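You operate a simulated robot arm through the tools that you are given. There is no shell and no other tool.

The job below is to be done with a simulated robot arm. You get a single attempt, and the scene is never put back.

TASK
Press the turquoise hub's bearing flush, then stand the hub in the parts tray.
Fine: seat it in the nest, push the slide in, hand clear of the ram; draw the slide out again.

The check looks at the end state, three seconds after you hand in, the way a careful person would. Anything else that was tipped, shoved, dropped, spilled or broken makes it a failure.

THE ROBOT
A 7-joint arm with a two-finger parallel gripper, fixed in place. Base frame: the origin is on the floor under the middle of its stand, x ahead of it, y to its left, z up; the work surface is at about z = 0.8. Readings come in m, rad, newtons and seconds.
It reaches about 1.479 m from its shoulder. Its first joint turns from -2.897 to 2.897 rad. Payload 4.4 kg.
The tool frame sits at the grasp point between the pads (the TCP): z along the fingers, y along the line on which they close. The tips reach 0.023 m beyond it. Largest opening 0.094 m; finger width 0.038, thickness 0.01; the body of the gripper, 0.054 by 0.096 m, starts 0.039 m behind the TCP.
Orientation is told as [roll, pitch, yaw] about the base's x, y, z axes, in that order, counted from this pose: with the fingers straight down and closing along the base's y, the tool's x points along the base's -x, its y along +y and its z along -z.

THE INTERFACE
- The arm moves only by the tool move_arm. Its argument "deltas" is a list of rows, each a list of 3 entries, a list of its own where there are three numbers: the shift along the base's x, y, z in m, then the turn, a rotation vector about the base's x, y, z in rad, then the gripper command, from -1 (fully open) to 1 (shut), values between in proportion. In form: [[[dx, dy, dz], [ax, ay, az], claw], ...]. A call has 1 to 20 rows; each row shifts and turns the commanded pose from where the row before left it. Each row takes 0.2 s and may step no farther than 0.05 m and 0.15 rad from the row before; otherwise, or with a gripper value out of range, the whole call is refused. Where a pose cannot be reached the arm comes as near as it can. A force on the tool above 40 N (or 10 N above the force at the start of the call, whichever is more), or a blocked arm, ends the call early, and 0.2 s more pass. The fingers move at their own pace (about 0.072 m/s each) and stop on an object; they squeeze with about 32 N. The grip force told is the motor's: it shows also when the fingers shut on nothing. Time passes only in rows, and 0.2 s behind the last, so rows that do not move let the fingers close. It gives the time, the measured TCP pose, the force on the tool (base axes), the opening and the grip force at its end, in the units of the frame above (readings bear some noise), with the torque about the TCP (base axes, N m) and any sound that the robot's microphone picked up.
- Cameras (640 x 400 px; columns grow to the right, rows downward): "scene" is fixed at [0.0511, -0.4977, 1.538]; the picture's right is [0.55, -0.84, 0.00], its down [-0.29, -0.19, -0.94] and it looks along [0.78, 0.51, -0.35] (base axes); focal length 317 px, centre (320, 200). "wrist" rides on the gripper at [0.086, 0.016, -0.074] in the tool frame; the picture's right is [-0.18, 0.98, 0.00], its down [-0.58, -0.11, -0.81] and it looks along [-0.79, -0.15, 0.59] (tool axes); focal length 243 px, centre (320, 200). There is no depth. A picture from a camera that has moved, and an enlarged one, comes with that camera's place and axes in the base frame and with its lens.
- capture(camera): a new picture of that camera. It takes no simulated time.
- zoom(camera, box): a new picture of the part [left, top, right, bottom] of that camera's present view, enlarged. It takes no simulated time.
- sign_off(): hands the job in; it is judged then, once.

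Nothing tells you positions but the pictures and the camera data. Unless the task says otherwise, let go and move clear before handing in.

The tools are called after "Emit:" as name(argument=value, ...) on one line, values as JSON. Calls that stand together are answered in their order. move_arm: Moves the arm, as the interface text tells. Its arguments: {"type":"object","properties":{"deltas":{"type":"array","items":{"type":"array"}}},"required":["deltas"]} The other tools are called the same way: capture (camera) takes a picture; zoom (camera, box) takes an enlarged picture of a part of a camera's view; sign_off () hands the job in.

At the start:

```text
time_s: 0.0
tool_pos: [0.6539, 0.236, 1.2635]
tcp_rot: [0.001, 0.0, -0.001]
contact_force: [-0.4, -0.6, -1.0]
torque: [0.0, 0.02, 0.0]
gripper_width: 0.094
grip_force: 0.0
```

scene: 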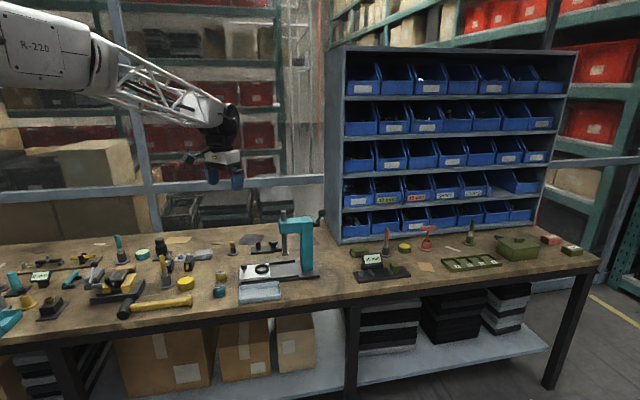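
wrist: 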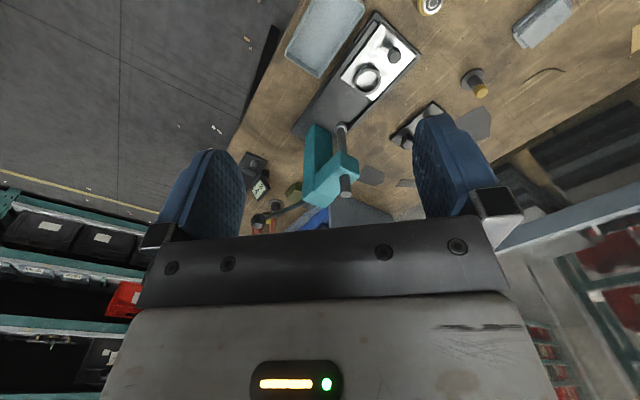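

I see a cluttered bench with a turquoise press (slide, nest and ram) around the middle, a grey tray in front of it, and small hubs and parts to the left. I'll look closer before moving.

Emit:
zoom(camera="scene", box=[200, 200, 340, 310])

Emit:
zoom(camera="scene", box=[80, 220, 220, 330])

Emit:
zoom(camera="scene", box=[0, 230, 120, 340])

Emit:
zoom(camera="scene", box=[340, 210, 600, 310])

Emit:
zoom(camera="wrist", box=[240, 0, 640, 240])

```text
3.64 times, centred on (270, 255) of scene
camera zoom: at [0.0511, -0.4977, 1.538], right [0.55, -0.84, 0.0], down [-0.29, -0.19, -0.94], along [0.78, 0.51, -0.35], focal length 1153 px, centre (502, 0)
```

zoom: 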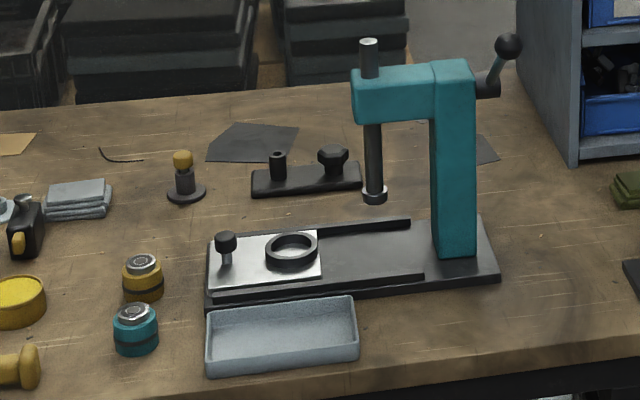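

```text
3.64 times, centred on (150, 275) of scene
camera zoom: at [0.0511, -0.4977, 1.538], right [0.55, -0.84, 0.0], down [-0.29, -0.19, -0.94], along [0.78, 0.51, -0.35], focal length 1153 px, centre (938, -73)
```

zoom: 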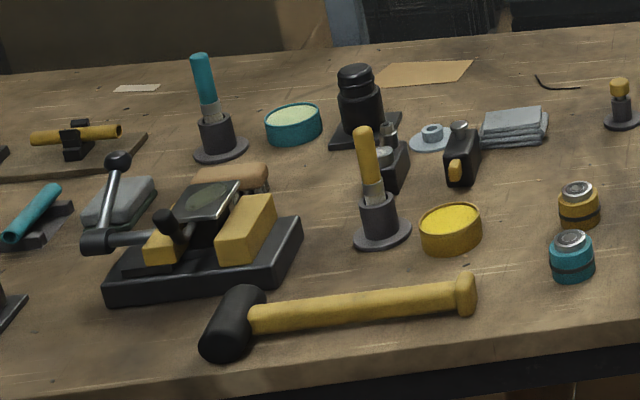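

```text
3.64 times, centred on (60, 285) of scene
camera zoom: at [0.0511, -0.4977, 1.538], right [0.55, -0.84, 0.0], down [-0.29, -0.19, -0.94], along [0.78, 0.51, -0.35], focal length 1153 px, centre (1266, -109)
```

zoom: 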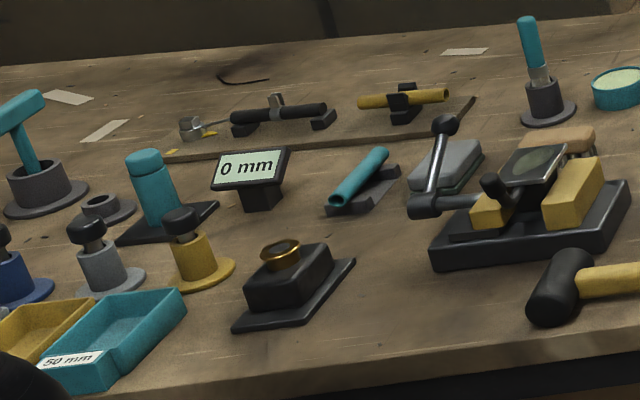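

```text
2.46 times, centred on (470, 260) of scene
camera zoom: at [0.0511, -0.4977, 1.538], right [0.55, -0.84, 0.0], down [-0.29, -0.19, -0.94], along [0.78, 0.51, -0.35], focal length 781 px, centre (-49, 52)
```

zoom: 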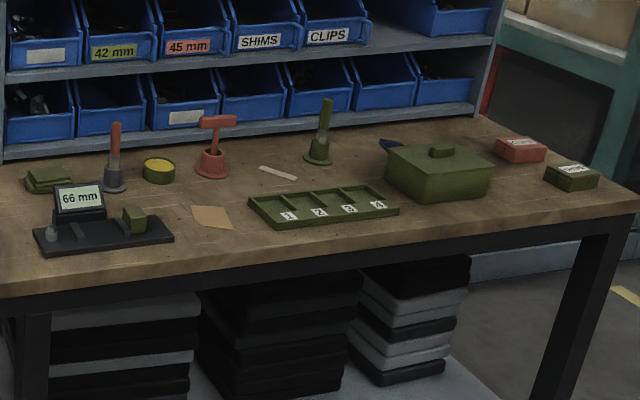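

```text
1.60 times, centred on (440, 120) of wrist
camera zoom: at [0.5663, 0.251, 1.3388], right [0.18, 0.98, 0.0], down [0.58, -0.11, 0.81], along [0.79, -0.15, -0.59], focal length 388 px, centre (128, 328)
```

zoom: 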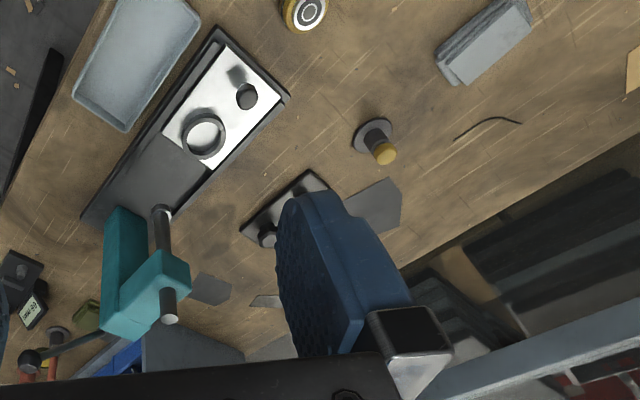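

The turquoise hub seems to stand near (0.66, 0.35), the nest ring is near (0.84, 0.30), and the ram is near (0.91, 0.23), so the slide runs diagonally. I'll take closer looks at these before planning.

Emit:
zoom(camera="scene", box=[205, 265, 245, 300])

Emit:
zoom(camera="scene", box=[240, 240, 320, 310])

Emit:
zoom(camera="scene", box=[265, 200, 335, 265])

Emit:
zoom(camera="wrist", box=[280, 0, 440, 100])

Emit:
zoom(camera="wrist", box=[280, 60, 440, 240])

```text
11.43 times, centred on (225, 282) of scene
camera zoom: at [0.0511, -0.4977, 1.538], right [0.55, -0.84, 0.0], down [-0.29, -0.19, -0.94], along [0.78, 0.51, -0.35], focal length 3624 px, centre (1406, -743)
```

zoom: 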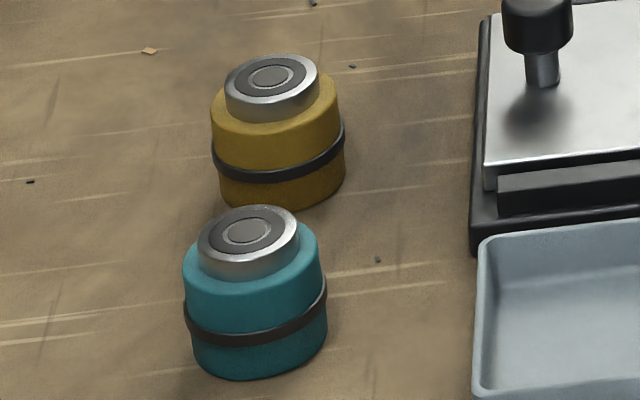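

```text
5.71 times, centred on (280, 275) of scene
camera zoom: at [0.0511, -0.4977, 1.538], right [0.55, -0.84, 0.0], down [-0.29, -0.19, -0.94], along [0.78, 0.51, -0.35], focal length 1812 px, centre (549, -229)
```

zoom: 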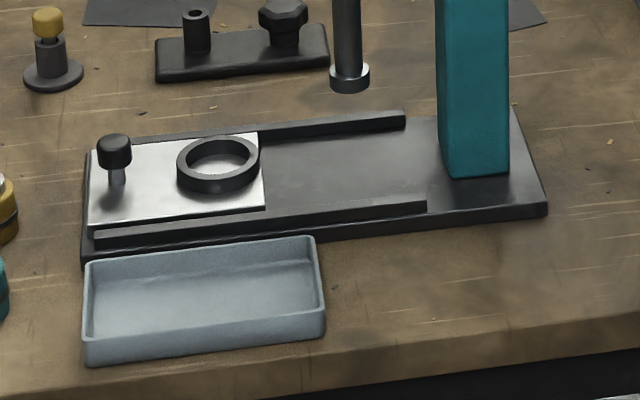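

```text
6.15 times, centred on (300, 232) of scene
camera zoom: at [0.0511, -0.4977, 1.538], right [0.55, -0.84, 0.0], down [-0.29, -0.19, -0.94], along [0.78, 0.51, -0.35], focal length 1952 px, centre (443, 0)
```

zoom: 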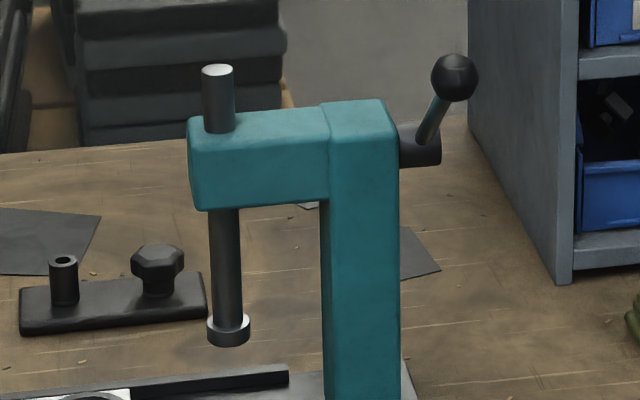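

```text
4.00 times, centred on (360, 50) of wrist
camera zoom: at [0.5663, 0.251, 1.3388], right [0.18, 0.98, 0.0], down [0.58, -0.11, 0.81], along [0.79, -0.15, -0.59], focal length 970 px, centre (160, 800)
```

zoom: 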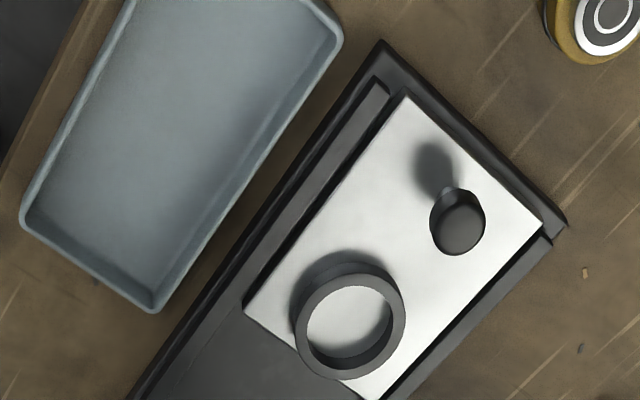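

```text
2.22 times, centred on (360, 150) of wrist
camera zoom: at [0.5663, 0.251, 1.3388], right [0.18, 0.98, 0.0], down [0.58, -0.11, 0.81], along [0.79, -0.15, -0.59], focal length 539 px, centre (231, 311)
```

zoom: 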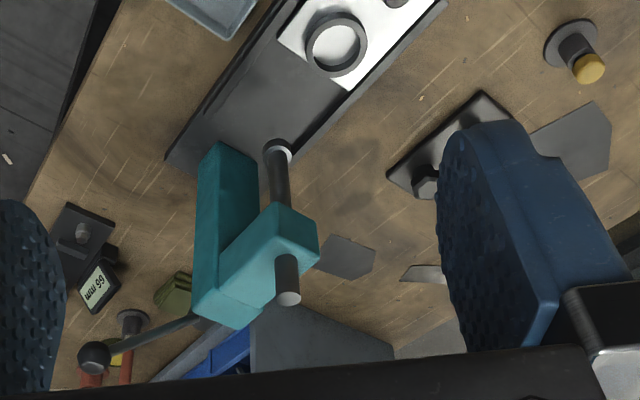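

The hub is a cylinder about 46 mm across and 31 mm tall, with its bearing about 8 mm proud, and the slide runs along (0.71, -0.71). I'll check the hand's shape and the ram head for clearance before I move.

Emit:
zoom(camera="scene", box=[150, 80, 270, 200])

Emit:
zoom(camera="wrist", box=[330, 30, 410, 100])

```text
3.33 times, centred on (210, 140) of scene
camera zoom: at [0.0511, -0.4977, 1.538], right [0.55, -0.84, 0.0], down [-0.29, -0.19, -0.94], along [0.78, 0.51, -0.35], focal length 1057 px, centre (687, 400)
```

zoom: 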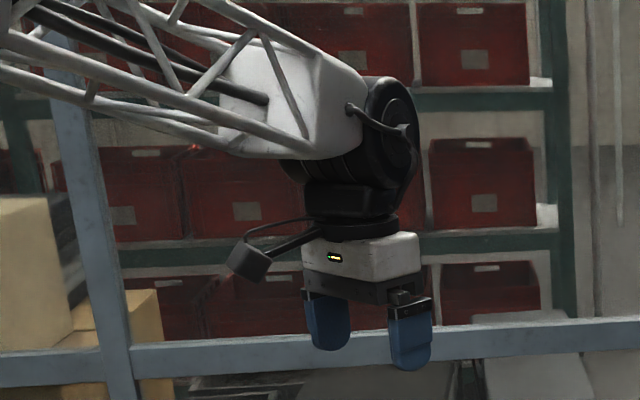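

```text
5.71 times, centred on (370, 65) of wrist
camera zoom: at [0.5663, 0.251, 1.3388], right [0.18, 0.98, 0.0], down [0.58, -0.11, 0.81], along [0.79, -0.15, -0.59], focal length 1386 px, centre (34, 971)
```

zoom: 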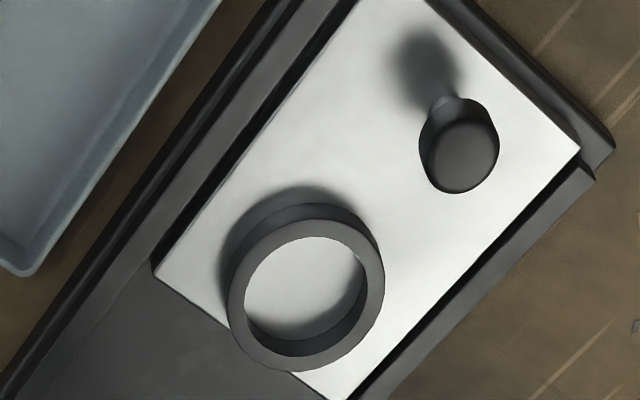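

The hand is about 0.1 m wide above the fingers, so I'll need to tilt it back when I push the slide under the ram head. First I'll hover over the turquoise hub near (0.664, 0.348) at yaw -45° with the fingers part open.

Emit:
move_arm(deltas=[[[0.0017, 0.0187, -0.0439], [0, 0, -0.1309], -0.6], [[0.0017, 0.0187, -0.0439], [0, 0, -0.1309], -0.6], [[0.0017, 0.0187, -0.0439], [0, 0, -0.1309], -0.6], [[0.0017, 0.0187, -0.0439], [0, 0, -0.1309], -0.6], [[0.0017, 0.0187, -0.0439], [0, 0, -0.1309], -0.6], [[0.0016, 0.0185, -0.044], [0, 0, -0.1309], -0.6], [[0, 0, 0], [0, 0, 0], -0.6]])

Emit:
capture(camera="wrist")

Emit:
capture(camera="scene")

```text
time_s: 1.6
tool_pos: [0.6658, 0.3455, 0.9992]
tcp_rot: [-0.001, 0.0, -0.787]
contact_force: [0.9, 0.3, -0.4]
torque: [0.01, -0.01, 0.03]
gripper_width: 0.0751
grip_force: 0.0
```

```text
taken
camera wrist: at [0.6148, 0.4185, 1.0748], right [0.83, 0.56, 0.0], down [0.33, -0.49, 0.81], along [0.45, -0.67, -0.59], focal length 243 px, centre (320, 200)
```

wrist: 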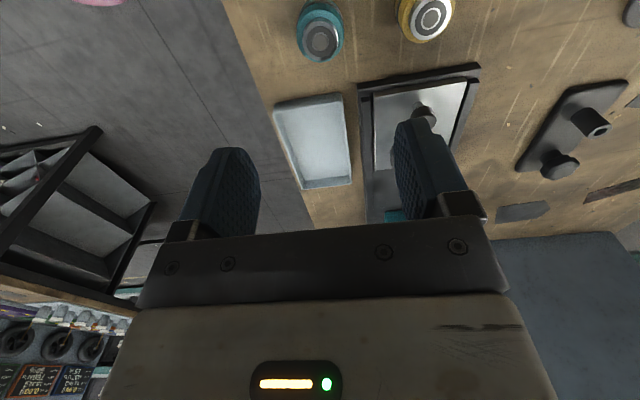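

```text
taken
```

scene: 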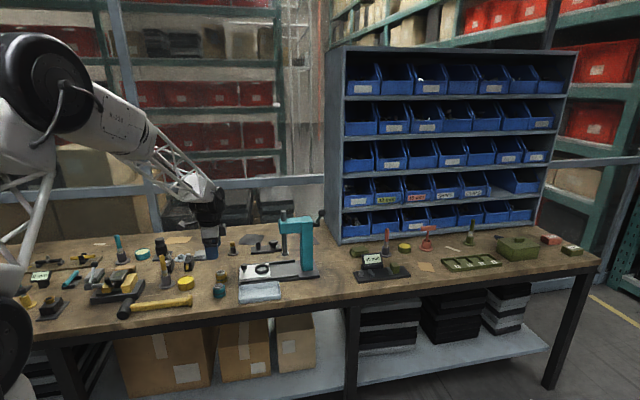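

The wrist view puts the turquoise hub at about (0.665, 0.347), which agrees with the scene estimate. I'll zoom in to refine it and measure heights before going down.

Emit:
zoom(camera="wrist", box=[280, 0, 360, 70])

Emit:
zoom(camera="wrist", box=[250, 60, 500, 220])

Emit:
zoom(camera="scene", box=[180, 190, 260, 300])

```text
5.71 times, centred on (320, 35) of wrist
camera zoom: at [0.6148, 0.4185, 1.0748], right [0.83, 0.56, 0.0], down [0.33, -0.49, 0.81], along [0.45, -0.67, -0.59], focal length 1386 px, centre (320, 1143)
```

zoom: 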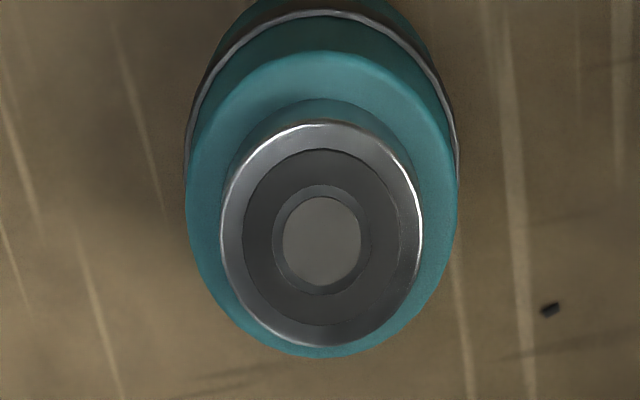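

```text
2.50 times, centred on (375, 140) of wrist
camera zoom: at [0.6148, 0.4185, 1.0748], right [0.83, 0.56, 0.0], down [0.33, -0.49, 0.81], along [0.45, -0.67, -0.59], focal length 606 px, centre (182, 350)
```

zoom: 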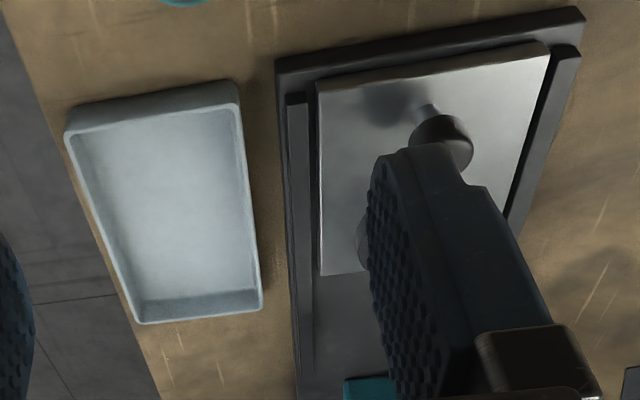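

```text
3.64 times, centred on (220, 245) of scene
camera zoom: at [0.0511, -0.4977, 1.538], right [0.55, -0.84, 0.0], down [-0.29, -0.19, -0.94], along [0.78, 0.51, -0.35], focal length 1153 px, centre (684, 36)
```

zoom: 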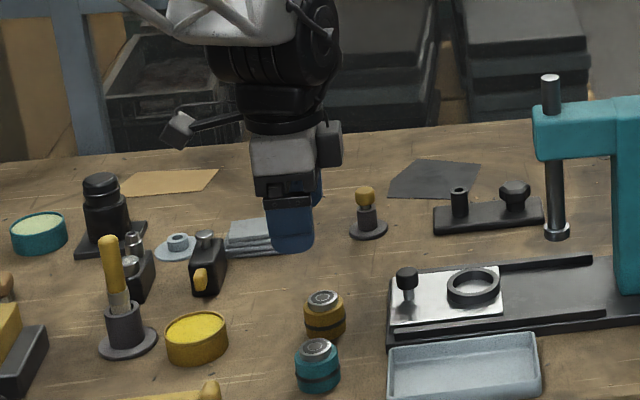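

The hub sits right under the TCP axis, with its bearing top at about z 0.840. I'll go straight down so the tips take the body above where the nest ring would be, pause, and look before closing.

Emit:
move_arm(deltas=[[[0, 0, -0.04], [0, 0, 0], -0.6], [[0, 0, -0.04], [0, 0, 0], -0.6], [[0, 0, -0.04], [0, 0, 0], -0.6], [[0, 0, -0.025], [0, 0, 0], -0.6], [[0, 0, -0.017], [0, 0, 0], -0.6], [[0, 0, 0], [0, 0, 0], -0.6]])

Emit:
capture(camera="wrist")

Emit:
zoom(camera="scene", box=[180, 230, 260, 300])

```text
time_s: 3.0
tool_pos: [0.6636, 0.3476, 0.8391]
tcp_rot: [0.0, 0.0, -0.785]
contact_force: [0.9, -0.1, -1.5]
torque: [0.01, 0.0, -0.01]
gripper_width: 0.075
grip_force: 0.0
```

```text
taken
camera wrist: at [0.6133, 0.4194, 0.9131], right [0.83, 0.56, 0.0], down [0.33, -0.49, 0.81], along [0.46, -0.67, -0.59], focal length 243 px, centre (320, 200)
```

wrist: 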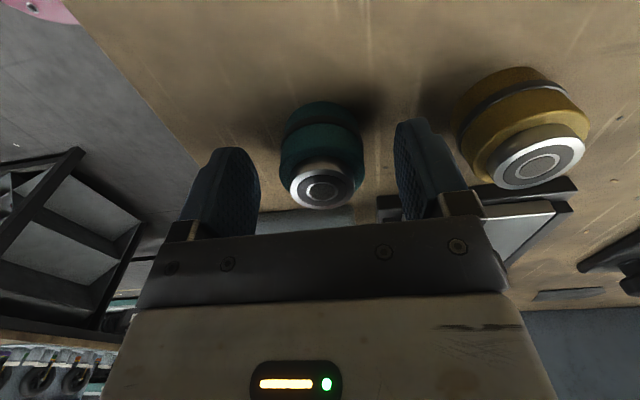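

```text
5.71 times, centred on (220, 265) of scene
camera zoom: at [0.0511, -0.4977, 1.538], right [0.55, -0.84, 0.0], down [-0.29, -0.19, -0.94], along [0.78, 0.51, -0.35], focal length 1812 px, centre (891, -171)
```

zoom: 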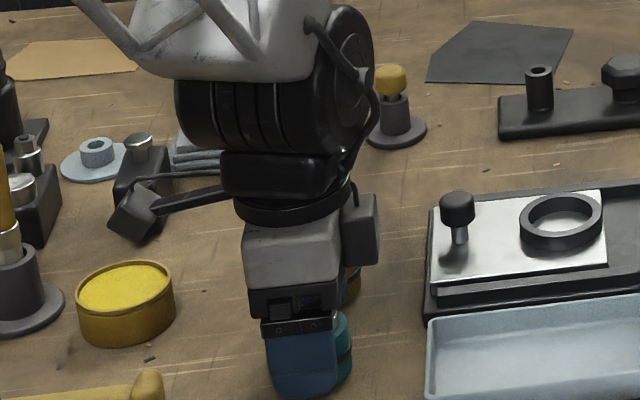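

The hub stands centred between the pads with the tips well inside its body height. I'll close on it.

Emit:
move_arm(deltas=[[[0, 0, 0], [0, 0, 0], 1], [[0, 0, 0], [0, 0, 0], 1], [[0, 0, 0], [0, 0, 0], 1], [[0, 0, 0], [0, 0, 0], 1]])

Emit:
capture(camera="wrist")

```text
time_s: 4.0
tool_pos: [0.6634, 0.3473, 0.8385]
tcp_rot: [-0.001, -0.001, -0.786]
contact_force: [0.8, 1.0, 0.9]
torque: [-0.08, -0.01, -0.04]
gripper_width: 0.0406
grip_force: 31.7
```

```text
taken
camera wrist: at [0.6133, 0.4194, 0.9132], right [0.83, 0.56, 0.0], down [0.33, -0.49, 0.81], along [0.46, -0.67, -0.59], focal length 243 px, centre (320, 200)
```

wrist: 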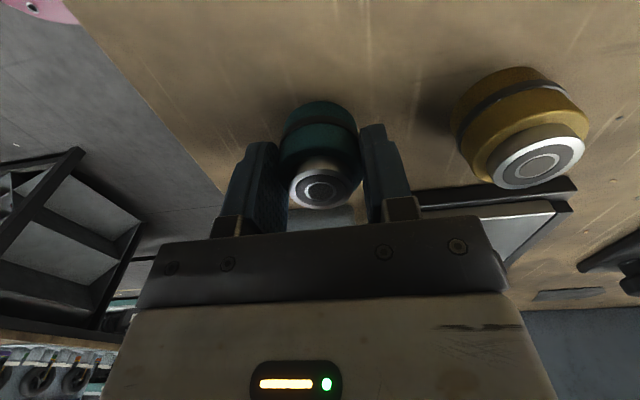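

The fingers stopped at about 41 mm with full grip force, so the hub is held. I'll lift it straight up and check that it hangs level.

Emit:
move_arm(deltas=[[[0, 0, 0.01], [0, 0, 0], 1], [[0, 0, 0.03], [0, 0, 0], 1], [[0, 0, 0.04], [0, 0, 0], 1], [[0, 0, 0.03], [0, 0, 0], 1], [[0, 0, 0], [0, 0, 0], 1]])

Emit:
zoom(camera="wrist", box=[220, 80, 420, 240])

Emit:
zoom(camera="scene", box=[180, 210, 280, 300])

```text
time_s: 5.2
tool_pos: [0.6635, 0.3464, 0.9486]
tcp_rot: [0.0, 0.001, -0.785]
contact_force: [0.2, -0.2, -2.2]
torque: [-0.04, 0.02, -0.01]
gripper_width: 0.0407
grip_force: 32.3
```

```text
2.50 times, centred on (320, 160) of wrist
camera zoom: at [0.6127, 0.4191, 1.0241], right [0.83, 0.56, 0.0], down [0.33, -0.49, 0.81], along [0.46, -0.67, -0.59], focal length 606 px, centre (320, 300)
```

zoom: 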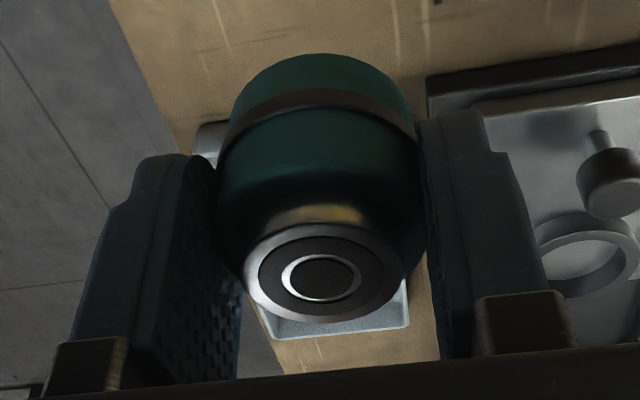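

```text
4.44 times, centred on (230, 255) of scene
camera zoom: at [0.0511, -0.4977, 1.538], right [0.55, -0.84, 0.0], down [-0.29, -0.19, -0.94], along [0.78, 0.51, -0.35], focal length 1410 px, centre (720, -44)
```

zoom: 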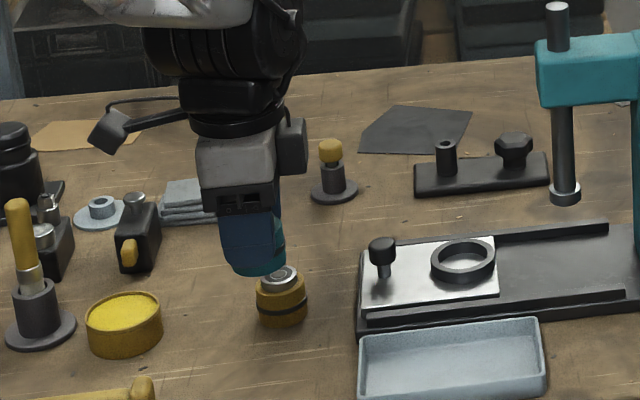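

The hub is lifted cleanly and level, offset only 1–2 mm forward in the pads. I'll measure the nest ring more precisely from here with both cameras.

Emit:
zoom(camera="wrist", box=[380, 110, 460, 190])

Emit:
zoom(camera="scene", box=[255, 250, 305, 285])

Emit:
zoom(camera="scene", box=[235, 250, 275, 285])

```text
5.00 times, centred on (420, 150) of wrist
camera zoom: at [0.6127, 0.4191, 1.0241], right [0.83, 0.56, 0.0], down [0.33, -0.49, 0.81], along [0.46, -0.67, -0.59], focal length 1213 px, centre (-180, 450)
```

zoom: 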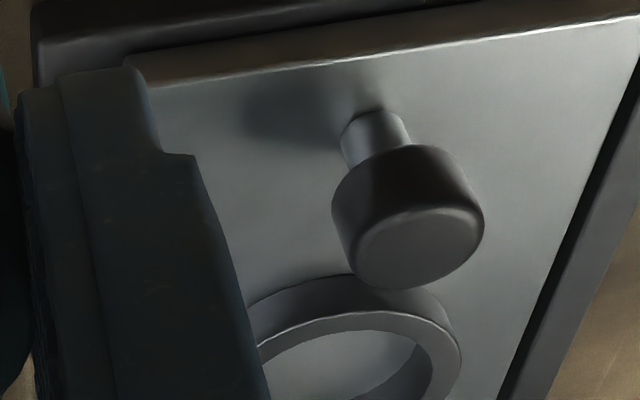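

```text
11.43 times, centred on (280, 268) of scene
camera zoom: at [0.0511, -0.4977, 1.538], right [0.55, -0.84, 0.0], down [-0.29, -0.19, -0.94], along [0.78, 0.51, -0.35], focal length 3624 px, centre (777, -571)
```

zoom: 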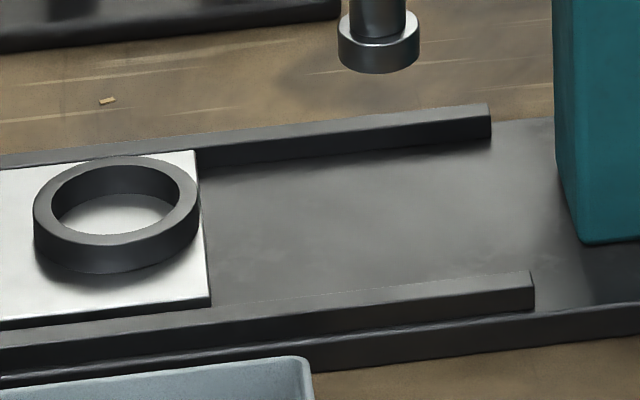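

```text
11.43 times, centred on (255, 268) of scene
camera zoom: at [0.0511, -0.4977, 1.538], right [0.55, -0.84, 0.0], down [-0.29, -0.19, -0.94], along [0.78, 0.51, -0.35], focal length 3624 px, centre (1063, -571)
```

zoom: 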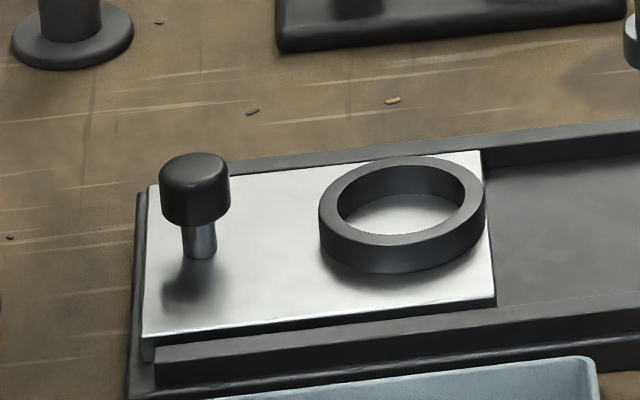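

I place the nest ring at about (0.843, 0.301) with its rim near z 0.836, and the knob at about (0.795, 0.350) with its top at 0.859. I'll carry the hub over the nest at a safe height and check alignment.

Emit:
move_arm(deltas=[[[0.036, -0.009, 0], [0, 0, 0], 1], [[0.036, -0.009, 0], [0, 0, 0], 1], [[0.036, -0.009, 0], [0, 0, 0], 1], [[0.036, -0.009, 0], [0, 0, 0], 1], [[0.036, -0.009, 0], [0, 0, 0], 1], [[0, 0, 0], [0, 0, 0], 1], [[0, 0, 0], [0, 0, 0], 1]])

Emit:
capture(camera="wrist")

Emit:
zoom(camera="scene", box=[220, 200, 320, 290])

Emit:
zoom(camera="wrist", box=[220, 20, 420, 220])

```text
time_s: 6.8
tool_pos: [0.8432, 0.3011, 0.948]
tcp_rot: [0.001, -0.002, -0.786]
contact_force: [0.3, -0.2, -1.9]
torque: [-0.02, 0.01, 0.02]
gripper_width: 0.0406
grip_force: 31.6
```

```text
taken
camera wrist: at [0.793, 0.3743, 1.0234], right [0.83, 0.56, 0.0], down [0.33, -0.49, 0.81], along [0.46, -0.67, -0.59], focal length 243 px, centre (320, 200)
```

wrist: 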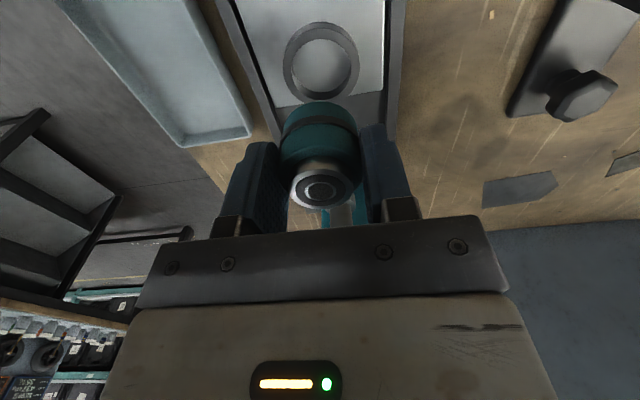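

```text
4.44 times, centred on (270, 245) of scene
camera zoom: at [0.0511, -0.4977, 1.538], right [0.55, -0.84, 0.0], down [-0.29, -0.19, -0.94], along [0.78, 0.51, -0.35], focal length 1410 px, centre (542, 0)
```

zoom: 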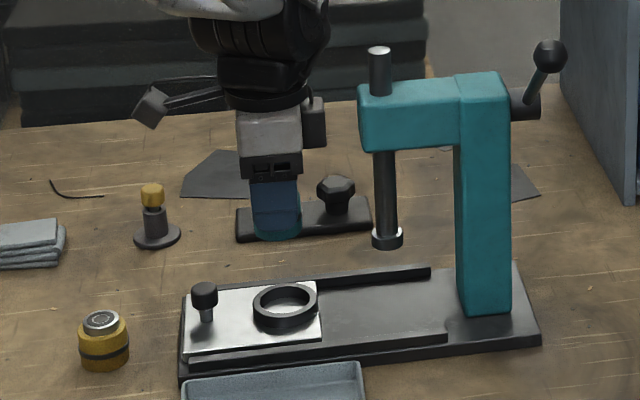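

```text
2.00 times, centred on (320, 120) of wrist
camera zoom: at [0.793, 0.3743, 1.0234], right [0.83, 0.56, 0.0], down [0.33, -0.49, 0.81], along [0.46, -0.67, -0.59], focal length 485 px, centre (320, 360)
```

zoom: 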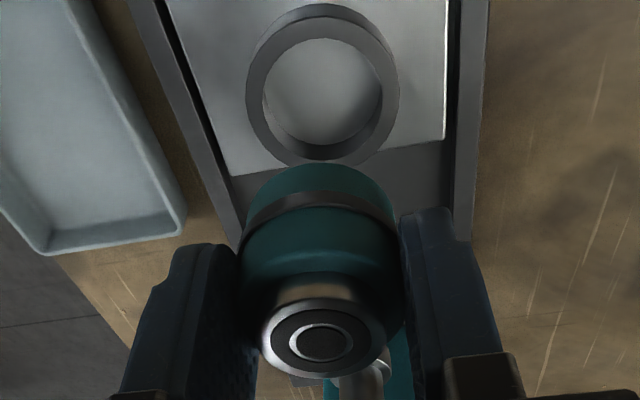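

The tool axis is almost over the ring centre, and the hub rides about 1.5 mm forward of it. I'll apply a small correction and lower the hub to just above the ring for a direct comparison.

Emit:
move_arm(deltas=[[[-0.0003, 0.0012, -0.02], [0, 0, 0], 1], [[0, 0, -0.025], [0, 0, 0], 1], [[0, 0, -0.022], [0, 0, 0], 1], [[0, 0, 0], [0, 0, 0], 1], [[0, 0, 0], [0, 0, 0], 1]])

Emit:
zoom(camera="wrist", box=[240, 60, 400, 220])

Emit:
zoom(camera="scene", box=[250, 225, 310, 285])

```text
time_s: 8.0
tool_pos: [0.8412, 0.3041, 0.8792]
tcp_rot: [0.002, 0.0, -0.785]
contact_force: [-1.1, 0.0, -0.5]
torque: [0.0, 0.0, 0.0]
gripper_width: 0.0406
grip_force: 31.9
```

```text
2.50 times, centred on (320, 140) of wrist
camera zoom: at [0.7915, 0.3766, 0.9549], right [0.83, 0.56, 0.0], down [0.33, -0.49, 0.81], along [0.46, -0.67, -0.59], focal length 606 px, centre (320, 350)
```

zoom: 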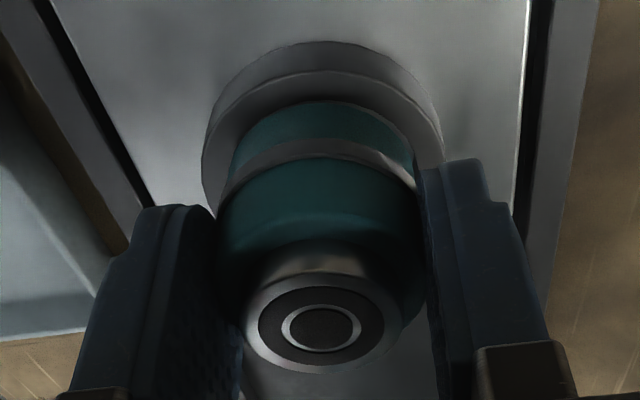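

```text
6.67 times, centred on (280, 255) of scene
camera zoom: at [0.0511, -0.4977, 1.538], right [0.55, -0.84, 0.0], down [-0.29, -0.19, -0.94], along [0.78, 0.51, -0.35], focal length 2114 px, centre (587, -167)
```

zoom: 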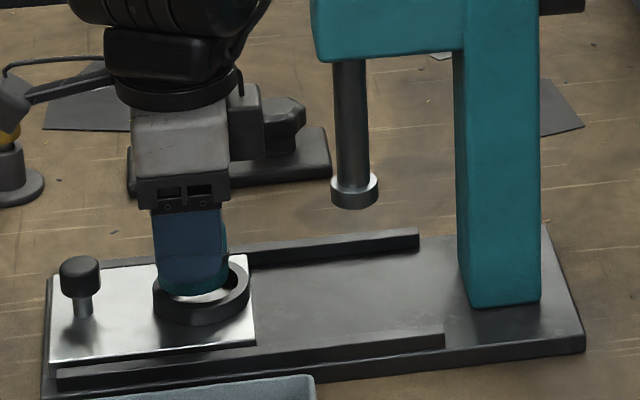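

The hub hangs just over the ring but looks a few millimetres back from its centre. I'll zoom tighter to measure the offset.

Emit:
zoom(camera="scene", box=[264, 255, 294, 280])

Emit:
zoom(camera="wrist", box=[265, 70, 375, 150])

```text
16.00 times, centred on (279, 268) of scene
camera zoom: at [0.0511, -0.4977, 1.538], right [0.55, -0.84, 0.0], down [-0.29, -0.19, -0.94], along [0.78, 0.51, -0.35], focal length 5074 px, centre (976, -880)
```

zoom: 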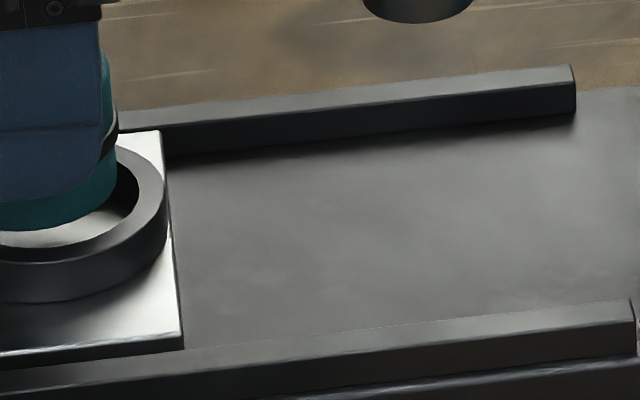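

```text
5.00 times, centred on (320, 110) of wrist
camera zoom: at [0.7915, 0.3766, 0.9549], right [0.83, 0.56, 0.0], down [0.33, -0.49, 0.81], along [0.46, -0.67, -0.59], focal length 1213 px, centre (320, 650)
```

zoom: 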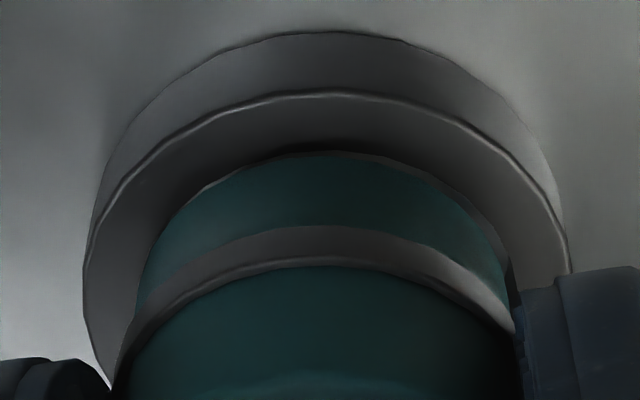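

My zoom box missed to the right, so I'll re-centre it on the ring.

Emit:
zoom(camera="scene", box=[247, 255, 277, 278])

```text
16.00 times, centred on (262, 266) of scene
camera zoom: at [0.0511, -0.4977, 1.538], right [0.55, -0.84, 0.0], down [-0.29, -0.19, -0.94], along [0.78, 0.51, -0.35], focal length 5074 px, centre (1248, -864)
```

zoom: 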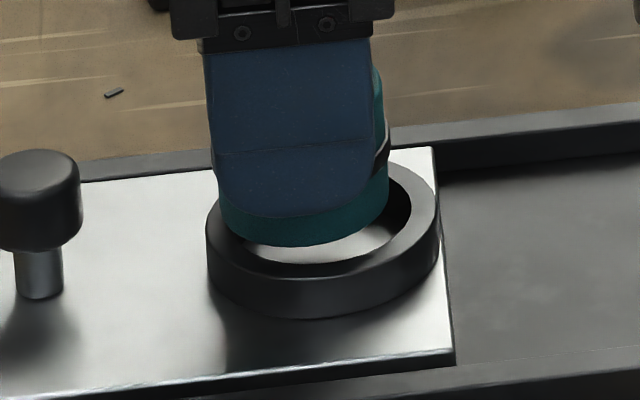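

Both views agree the hub must go about 4.4 mm along (0.63, -0.77) to be concentric with the ring. I'll apply that and check again.

Emit:
move_arm(deltas=[[[0.0028, -0.0034, 0], [0, 0, 0], 1], [[0, 0, 0], [0, 0, 0], 1], [[0, 0, 0], [0, 0, 0], 1]])

Emit:
zoom(camera="scene", box=[247, 255, 277, 278])

Emit:
zoom(camera="wrist", box=[265, 70, 375, 150])

```text
time_s: 8.8
tool_pos: [0.8439, 0.3007, 0.8799]
tcp_rot: [0.0, 0.001, -0.784]
contact_force: [0.5, -0.8, -1.2]
torque: [-0.02, 0.0, 0.03]
gripper_width: 0.0409
grip_force: 32.2
```

```text
16.00 times, centred on (262, 266) of scene
camera zoom: at [0.0511, -0.4977, 1.538], right [0.55, -0.84, 0.0], down [-0.29, -0.19, -0.94], along [0.78, 0.51, -0.35], focal length 5074 px, centre (1248, -864)
```

zoom: 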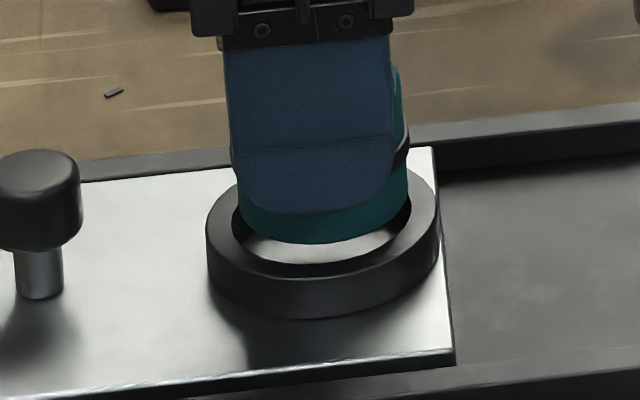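

```text
5.00 times, centred on (320, 110) of wrist
camera zoom: at [0.7943, 0.3729, 0.9555], right [0.83, 0.56, 0.0], down [0.33, -0.49, 0.81], along [0.46, -0.67, -0.59], focal length 1213 px, centre (320, 650)
```

zoom: 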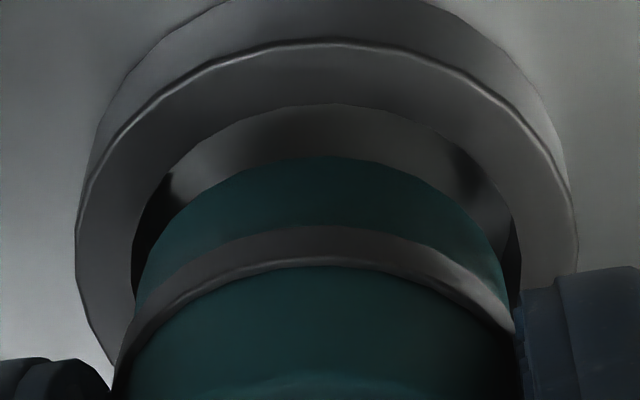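

The hub is now concentric with the ring to within about 1 mm. I'll lower it into the ring in small steps and watch the force.

Emit:
move_arm(deltas=[[[0.0002, 0.0006, -0.003], [0, 0, 0], 1], [[0, 0, -0.003], [0, 0, 0], 1], [[0, 0, -0.003], [0, 0, 0], 1], [[0, 0, -0.001], [0, 0, 0], 1], [[0, 0, 0], [0, 0, 0], 1]])

Emit:
zoom(camera="scene", box=[247, 255, 277, 278])

Emit:
zoom(camera="wrist", box=[265, 70, 375, 150])

```text
time_s: 10.0
tool_pos: [0.8451, 0.3018, 0.8704]
tcp_rot: [0.0, -0.001, -0.784]
contact_force: [0.2, -0.5, -2.1]
torque: [-0.01, -0.03, -0.02]
gripper_width: 0.0405
grip_force: 31.7
```

```text
16.00 times, centred on (262, 266) of scene
camera zoom: at [0.0511, -0.4977, 1.538], right [0.55, -0.84, 0.0], down [-0.29, -0.19, -0.94], along [0.78, 0.51, -0.35], focal length 5074 px, centre (1248, -864)
```

zoom: 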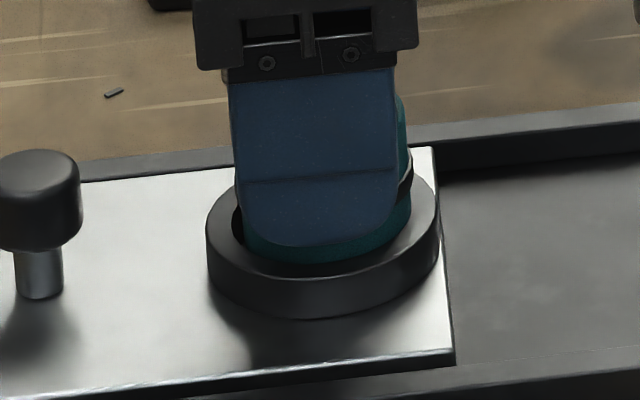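

```text
5.00 times, centred on (320, 110) of wrist
camera zoom: at [0.7951, 0.3729, 0.946], right [0.83, 0.56, 0.0], down [0.33, -0.49, 0.81], along [0.46, -0.67, -0.59], focal length 1213 px, centre (320, 650)
```

zoom: 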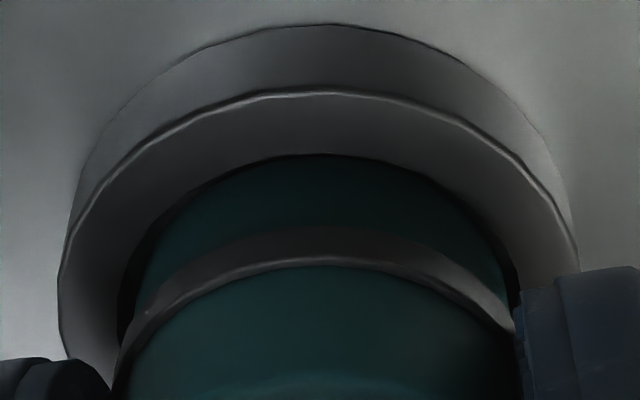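

The hub's bottom edge has entered the ring with no contact force. I'll nudge it back about 0.7 mm and lower it the rest of the way in small steps.

Emit:
move_arm(deltas=[[[-0.0005, 0.0005, -0.002], [0, 0, 0], 1], [[0, 0, -0.002], [0, 0, 0], 1], [[0, 0, -0.0015], [0, 0, 0], 1], [[0, 0, 0], [0, 0, 0], 1], [[0, 0, 0], [0, 0, 0], 1]])

Emit:
zoom(camera="scene", box=[247, 255, 277, 278])

Emit:
zoom(camera="wrist", box=[265, 70, 375, 150])

```text
time_s: 11.2
tool_pos: [0.8435, 0.3001, 0.866]
tcp_rot: [-0.001, 0.001, -0.786]
contact_force: [-0.9, -0.7, -2.6]
torque: [-0.02, 0.0, 0.01]
gripper_width: 0.0406
grip_force: 32.3
```

```text
16.00 times, centred on (262, 266) of scene
camera zoom: at [0.0511, -0.4977, 1.538], right [0.55, -0.84, 0.0], down [-0.29, -0.19, -0.94], along [0.78, 0.51, -0.35], focal length 5074 px, centre (1248, -864)
```

zoom: 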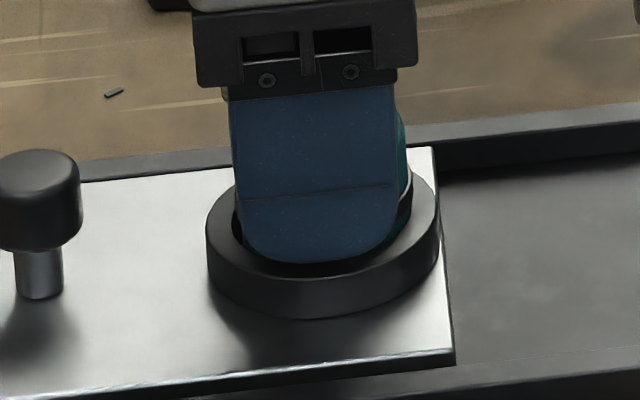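

```text
5.00 times, centred on (320, 110) of wrist
camera zoom: at [0.7955, 0.3737, 0.9408], right [0.83, 0.56, 0.0], down [0.33, -0.49, 0.81], along [0.46, -0.67, -0.59], focal length 1213 px, centre (320, 650)
```

zoom: 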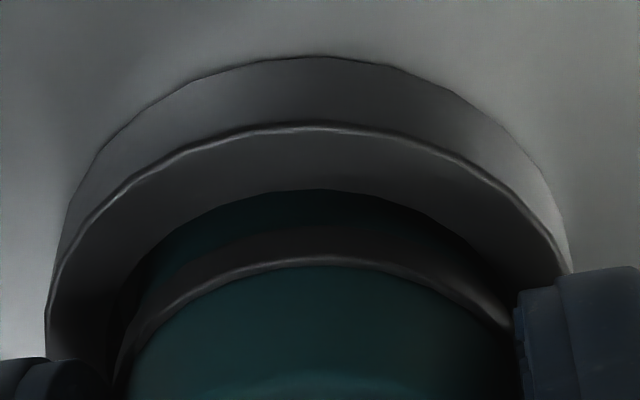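

No contact yet, and about 3 mm remain before the hub touches the plate. I'll continue slowly.

Emit:
move_arm(deltas=[[[-0.0003, -0.0002, -0.0015], [0, 0, 0], 1], [[0, 0, -0.001], [0, 0, 0], 1], [[0, 0, -0.001], [0, 0, 0], 1], [[0, 0, 0], [0, 0, 0], 1]])

Emit:
zoom(camera="scene", box=[247, 255, 277, 278])

Emit:
zoom(camera="wrist", box=[265, 70, 375, 150])

```text
time_s: 12.2
tool_pos: [0.8459, 0.3007, 0.8635]
tcp_rot: [0.0, -0.001, -0.784]
contact_force: [-1.1, -1.2, 25.3]
torque: [-0.04, 0.07, 0.0]
gripper_width: 0.0408
grip_force: 31.7
```

```text
16.00 times, centred on (262, 266) of scene
camera zoom: at [0.0511, -0.4977, 1.538], right [0.55, -0.84, 0.0], down [-0.29, -0.19, -0.94], along [0.78, 0.51, -0.35], focal length 5074 px, centre (1248, -864)
```

zoom: 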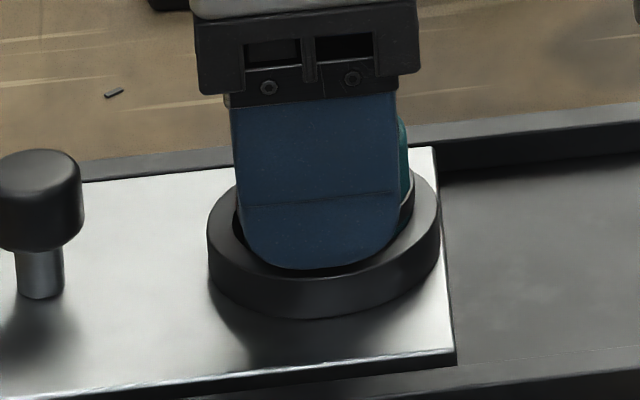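

```text
5.00 times, centred on (320, 110) of wrist
camera zoom: at [0.7957, 0.3736, 0.9388], right [0.83, 0.56, 0.0], down [0.33, -0.49, 0.81], along [0.46, -0.67, -0.59], focal length 1213 px, centre (320, 650)
```

zoom: 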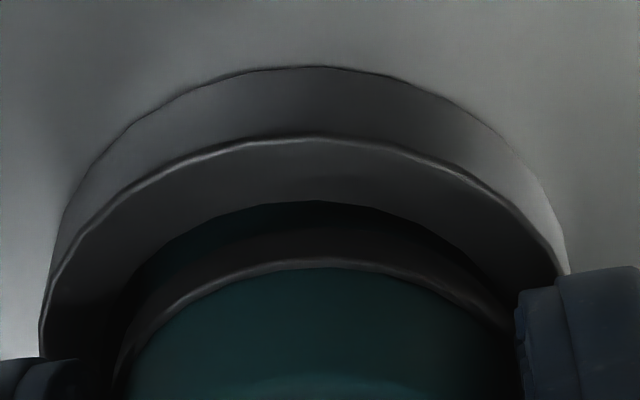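

The force rose to 25 N at the expected plate height, so the hub has bottomed in the nest. I'll ease the load off, open part way, and look.

Emit:
move_arm(deltas=[[[0, 0, 0.0015], [0, 0, 0], 1], [[0, 0, 0], [0, 0, 0], 0.0], [[0, 0, 0], [0, 0, 0], -0.4], [[0, 0, 0], [0, 0, 0], -0.6], [[0, 0, 0], [0, 0, 0], -0.6]])

Emit:
zoom(camera="scene", box=[240, 240, 290, 280])

Emit:
zoom(camera="wrist", box=[240, 60, 400, 220])

```text
time_s: 13.4
tool_pos: [0.846, 0.3009, 0.8632]
tcp_rot: [0.001, 0.0, -0.785]
contact_force: [0.4, -0.4, -0.9]
torque: [0.01, 0.01, -0.01]
gripper_width: 0.0752
grip_force: 0.0
```

```text
10.00 times, centred on (265, 260) of scene
camera zoom: at [0.0511, -0.4977, 1.538], right [0.55, -0.84, 0.0], down [-0.29, -0.19, -0.94], along [0.78, 0.51, -0.35], focal length 3171 px, centre (870, -400)
```

zoom: 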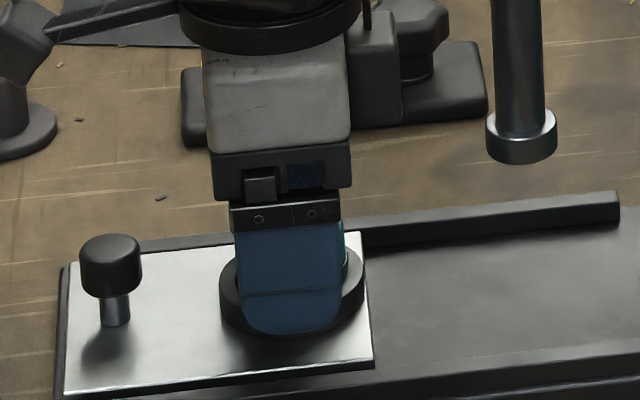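

```text
2.50 times, centred on (320, 140) of wrist
camera zoom: at [0.7948, 0.3729, 0.9387], right [0.83, 0.56, 0.0], down [0.33, -0.49, 0.81], along [0.46, -0.67, -0.59], focal length 606 px, centre (320, 350)
```

zoom: 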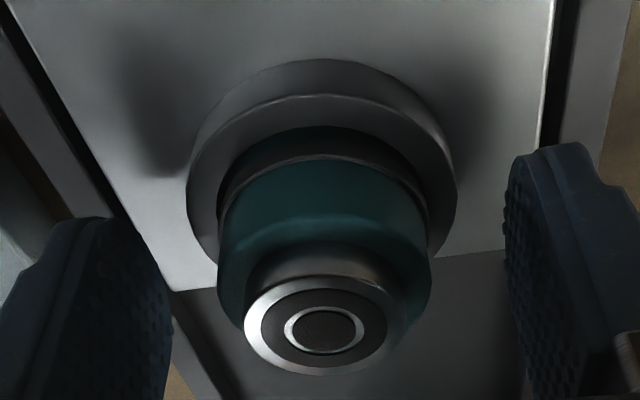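

The hub stands in the ring with the fingers clear. I'll rise straight up and inspect the seating.

Emit:
move_arm(deltas=[[[0, 0, 0.015], [0, 0, 0], -0.6], [[0, 0, 0.03], [0, 0, 0], -0.6], [[0, 0, 0.04], [0, 0, 0], -0.6], [[-0.02, 0.02, 0.02], [0, 0, 0], -0.6], [[-0.03, 0.03, 0.01], [0, 0, 0], -0.6], [[0, 0, 0], [0, 0, 0], -0.6]])

Emit:
zoom(camera="scene", box=[240, 240, 290, 280])

Emit:
capture(camera="wrist")

```text
time_s: 14.8
tool_pos: [0.7952, 0.3513, 0.9798]
tcp_rot: [0.0, 0.001, -0.788]
contact_force: [0.1, 1.0, 0.3]
torque: [0.01, -0.01, 0.0]
gripper_width: 0.0753
grip_force: 0.1
```

```text
10.00 times, centred on (265, 260) of scene
camera zoom: at [0.0511, -0.4977, 1.538], right [0.55, -0.84, 0.0], down [-0.29, -0.19, -0.94], along [0.78, 0.51, -0.35], focal length 3171 px, centre (870, -400)
```

zoom: 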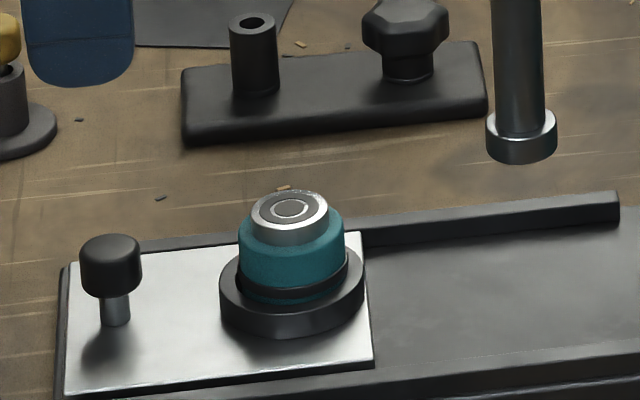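

```text
taken
camera wrist: at [0.7463, 0.4232, 1.0546], right [0.83, 0.56, 0.0], down [0.33, -0.49, 0.81], along [0.46, -0.67, -0.59], focal length 243 px, centre (320, 200)
```

wrist: 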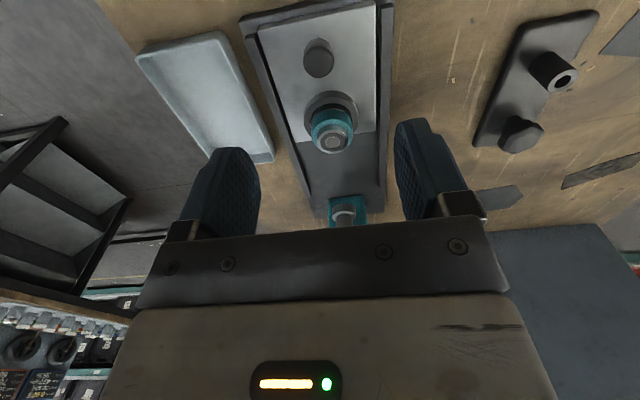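

The hub is squarely seated in the nest, and the TCP is now over the knob. I'll tilt the hand back 25° about the closing axis for ram-head clearance, narrow the fingers to about 50 mm, and check before going down.

Emit:
move_arm(deltas=[[[0, 0, 0], [-0.1028, -0.1028, 0], -0.06], [[0, 0, 0], [-0.1028, -0.1028, 0], -0.06], [[0, 0, 0], [-0.1028, -0.1028, 0], -0.06], [[0, 0, -0.03], [0, 0, 0], -0.06], [[0, 0, -0.03], [0, 0, 0], -0.06], [[0, 0, 0], [0, 0, 0], -0.06], [[0, 0, 0], [0, 0, 0], -0.06]])

Emit:
capture(camera="wrist")

Emit:
zoom(camera="scene", box=[200, 195, 320, 295])

```text
time_s: 16.4
tool_pos: [0.7963, 0.3501, 0.917]
tcp_rot: [0.0, -0.436, -0.785]
contact_force: [-0.3, 0.6, -0.6]
torque: [-0.01, 0.0, -0.05]
gripper_width: 0.0499
grip_force: 0.0
```

```text
taken
camera wrist: at [0.7301, 0.4402, 0.9505], right [0.81, 0.58, 0.08], down [0.05, -0.21, 0.98], along [0.58, -0.79, -0.2], focal length 243 px, centre (320, 200)
```

wrist: 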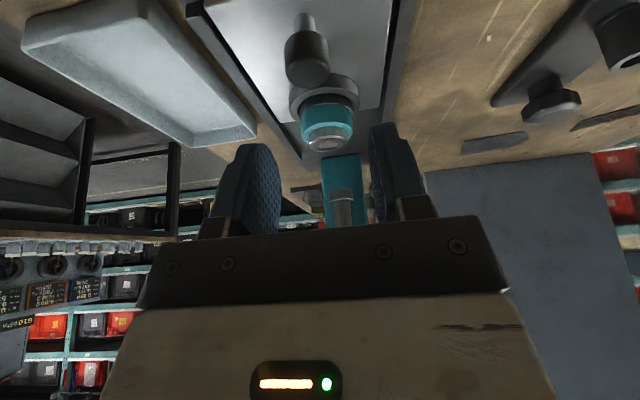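

```text
4.00 times, centred on (260, 245) of scene
camera zoom: at [0.0511, -0.4977, 1.538], right [0.55, -0.84, 0.0], down [-0.29, -0.19, -0.94], along [0.78, 0.51, -0.35], focal length 1269 px, centre (560, 20)
```

zoom: 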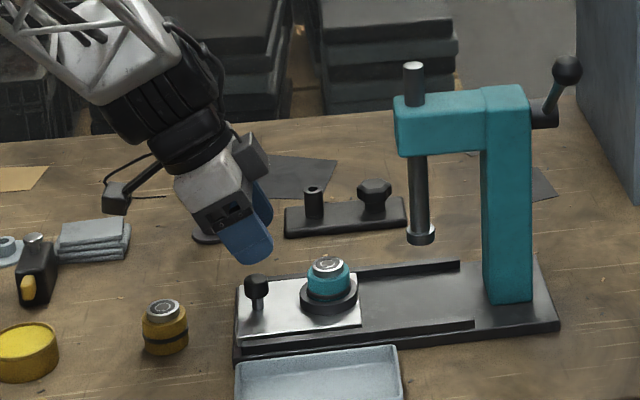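

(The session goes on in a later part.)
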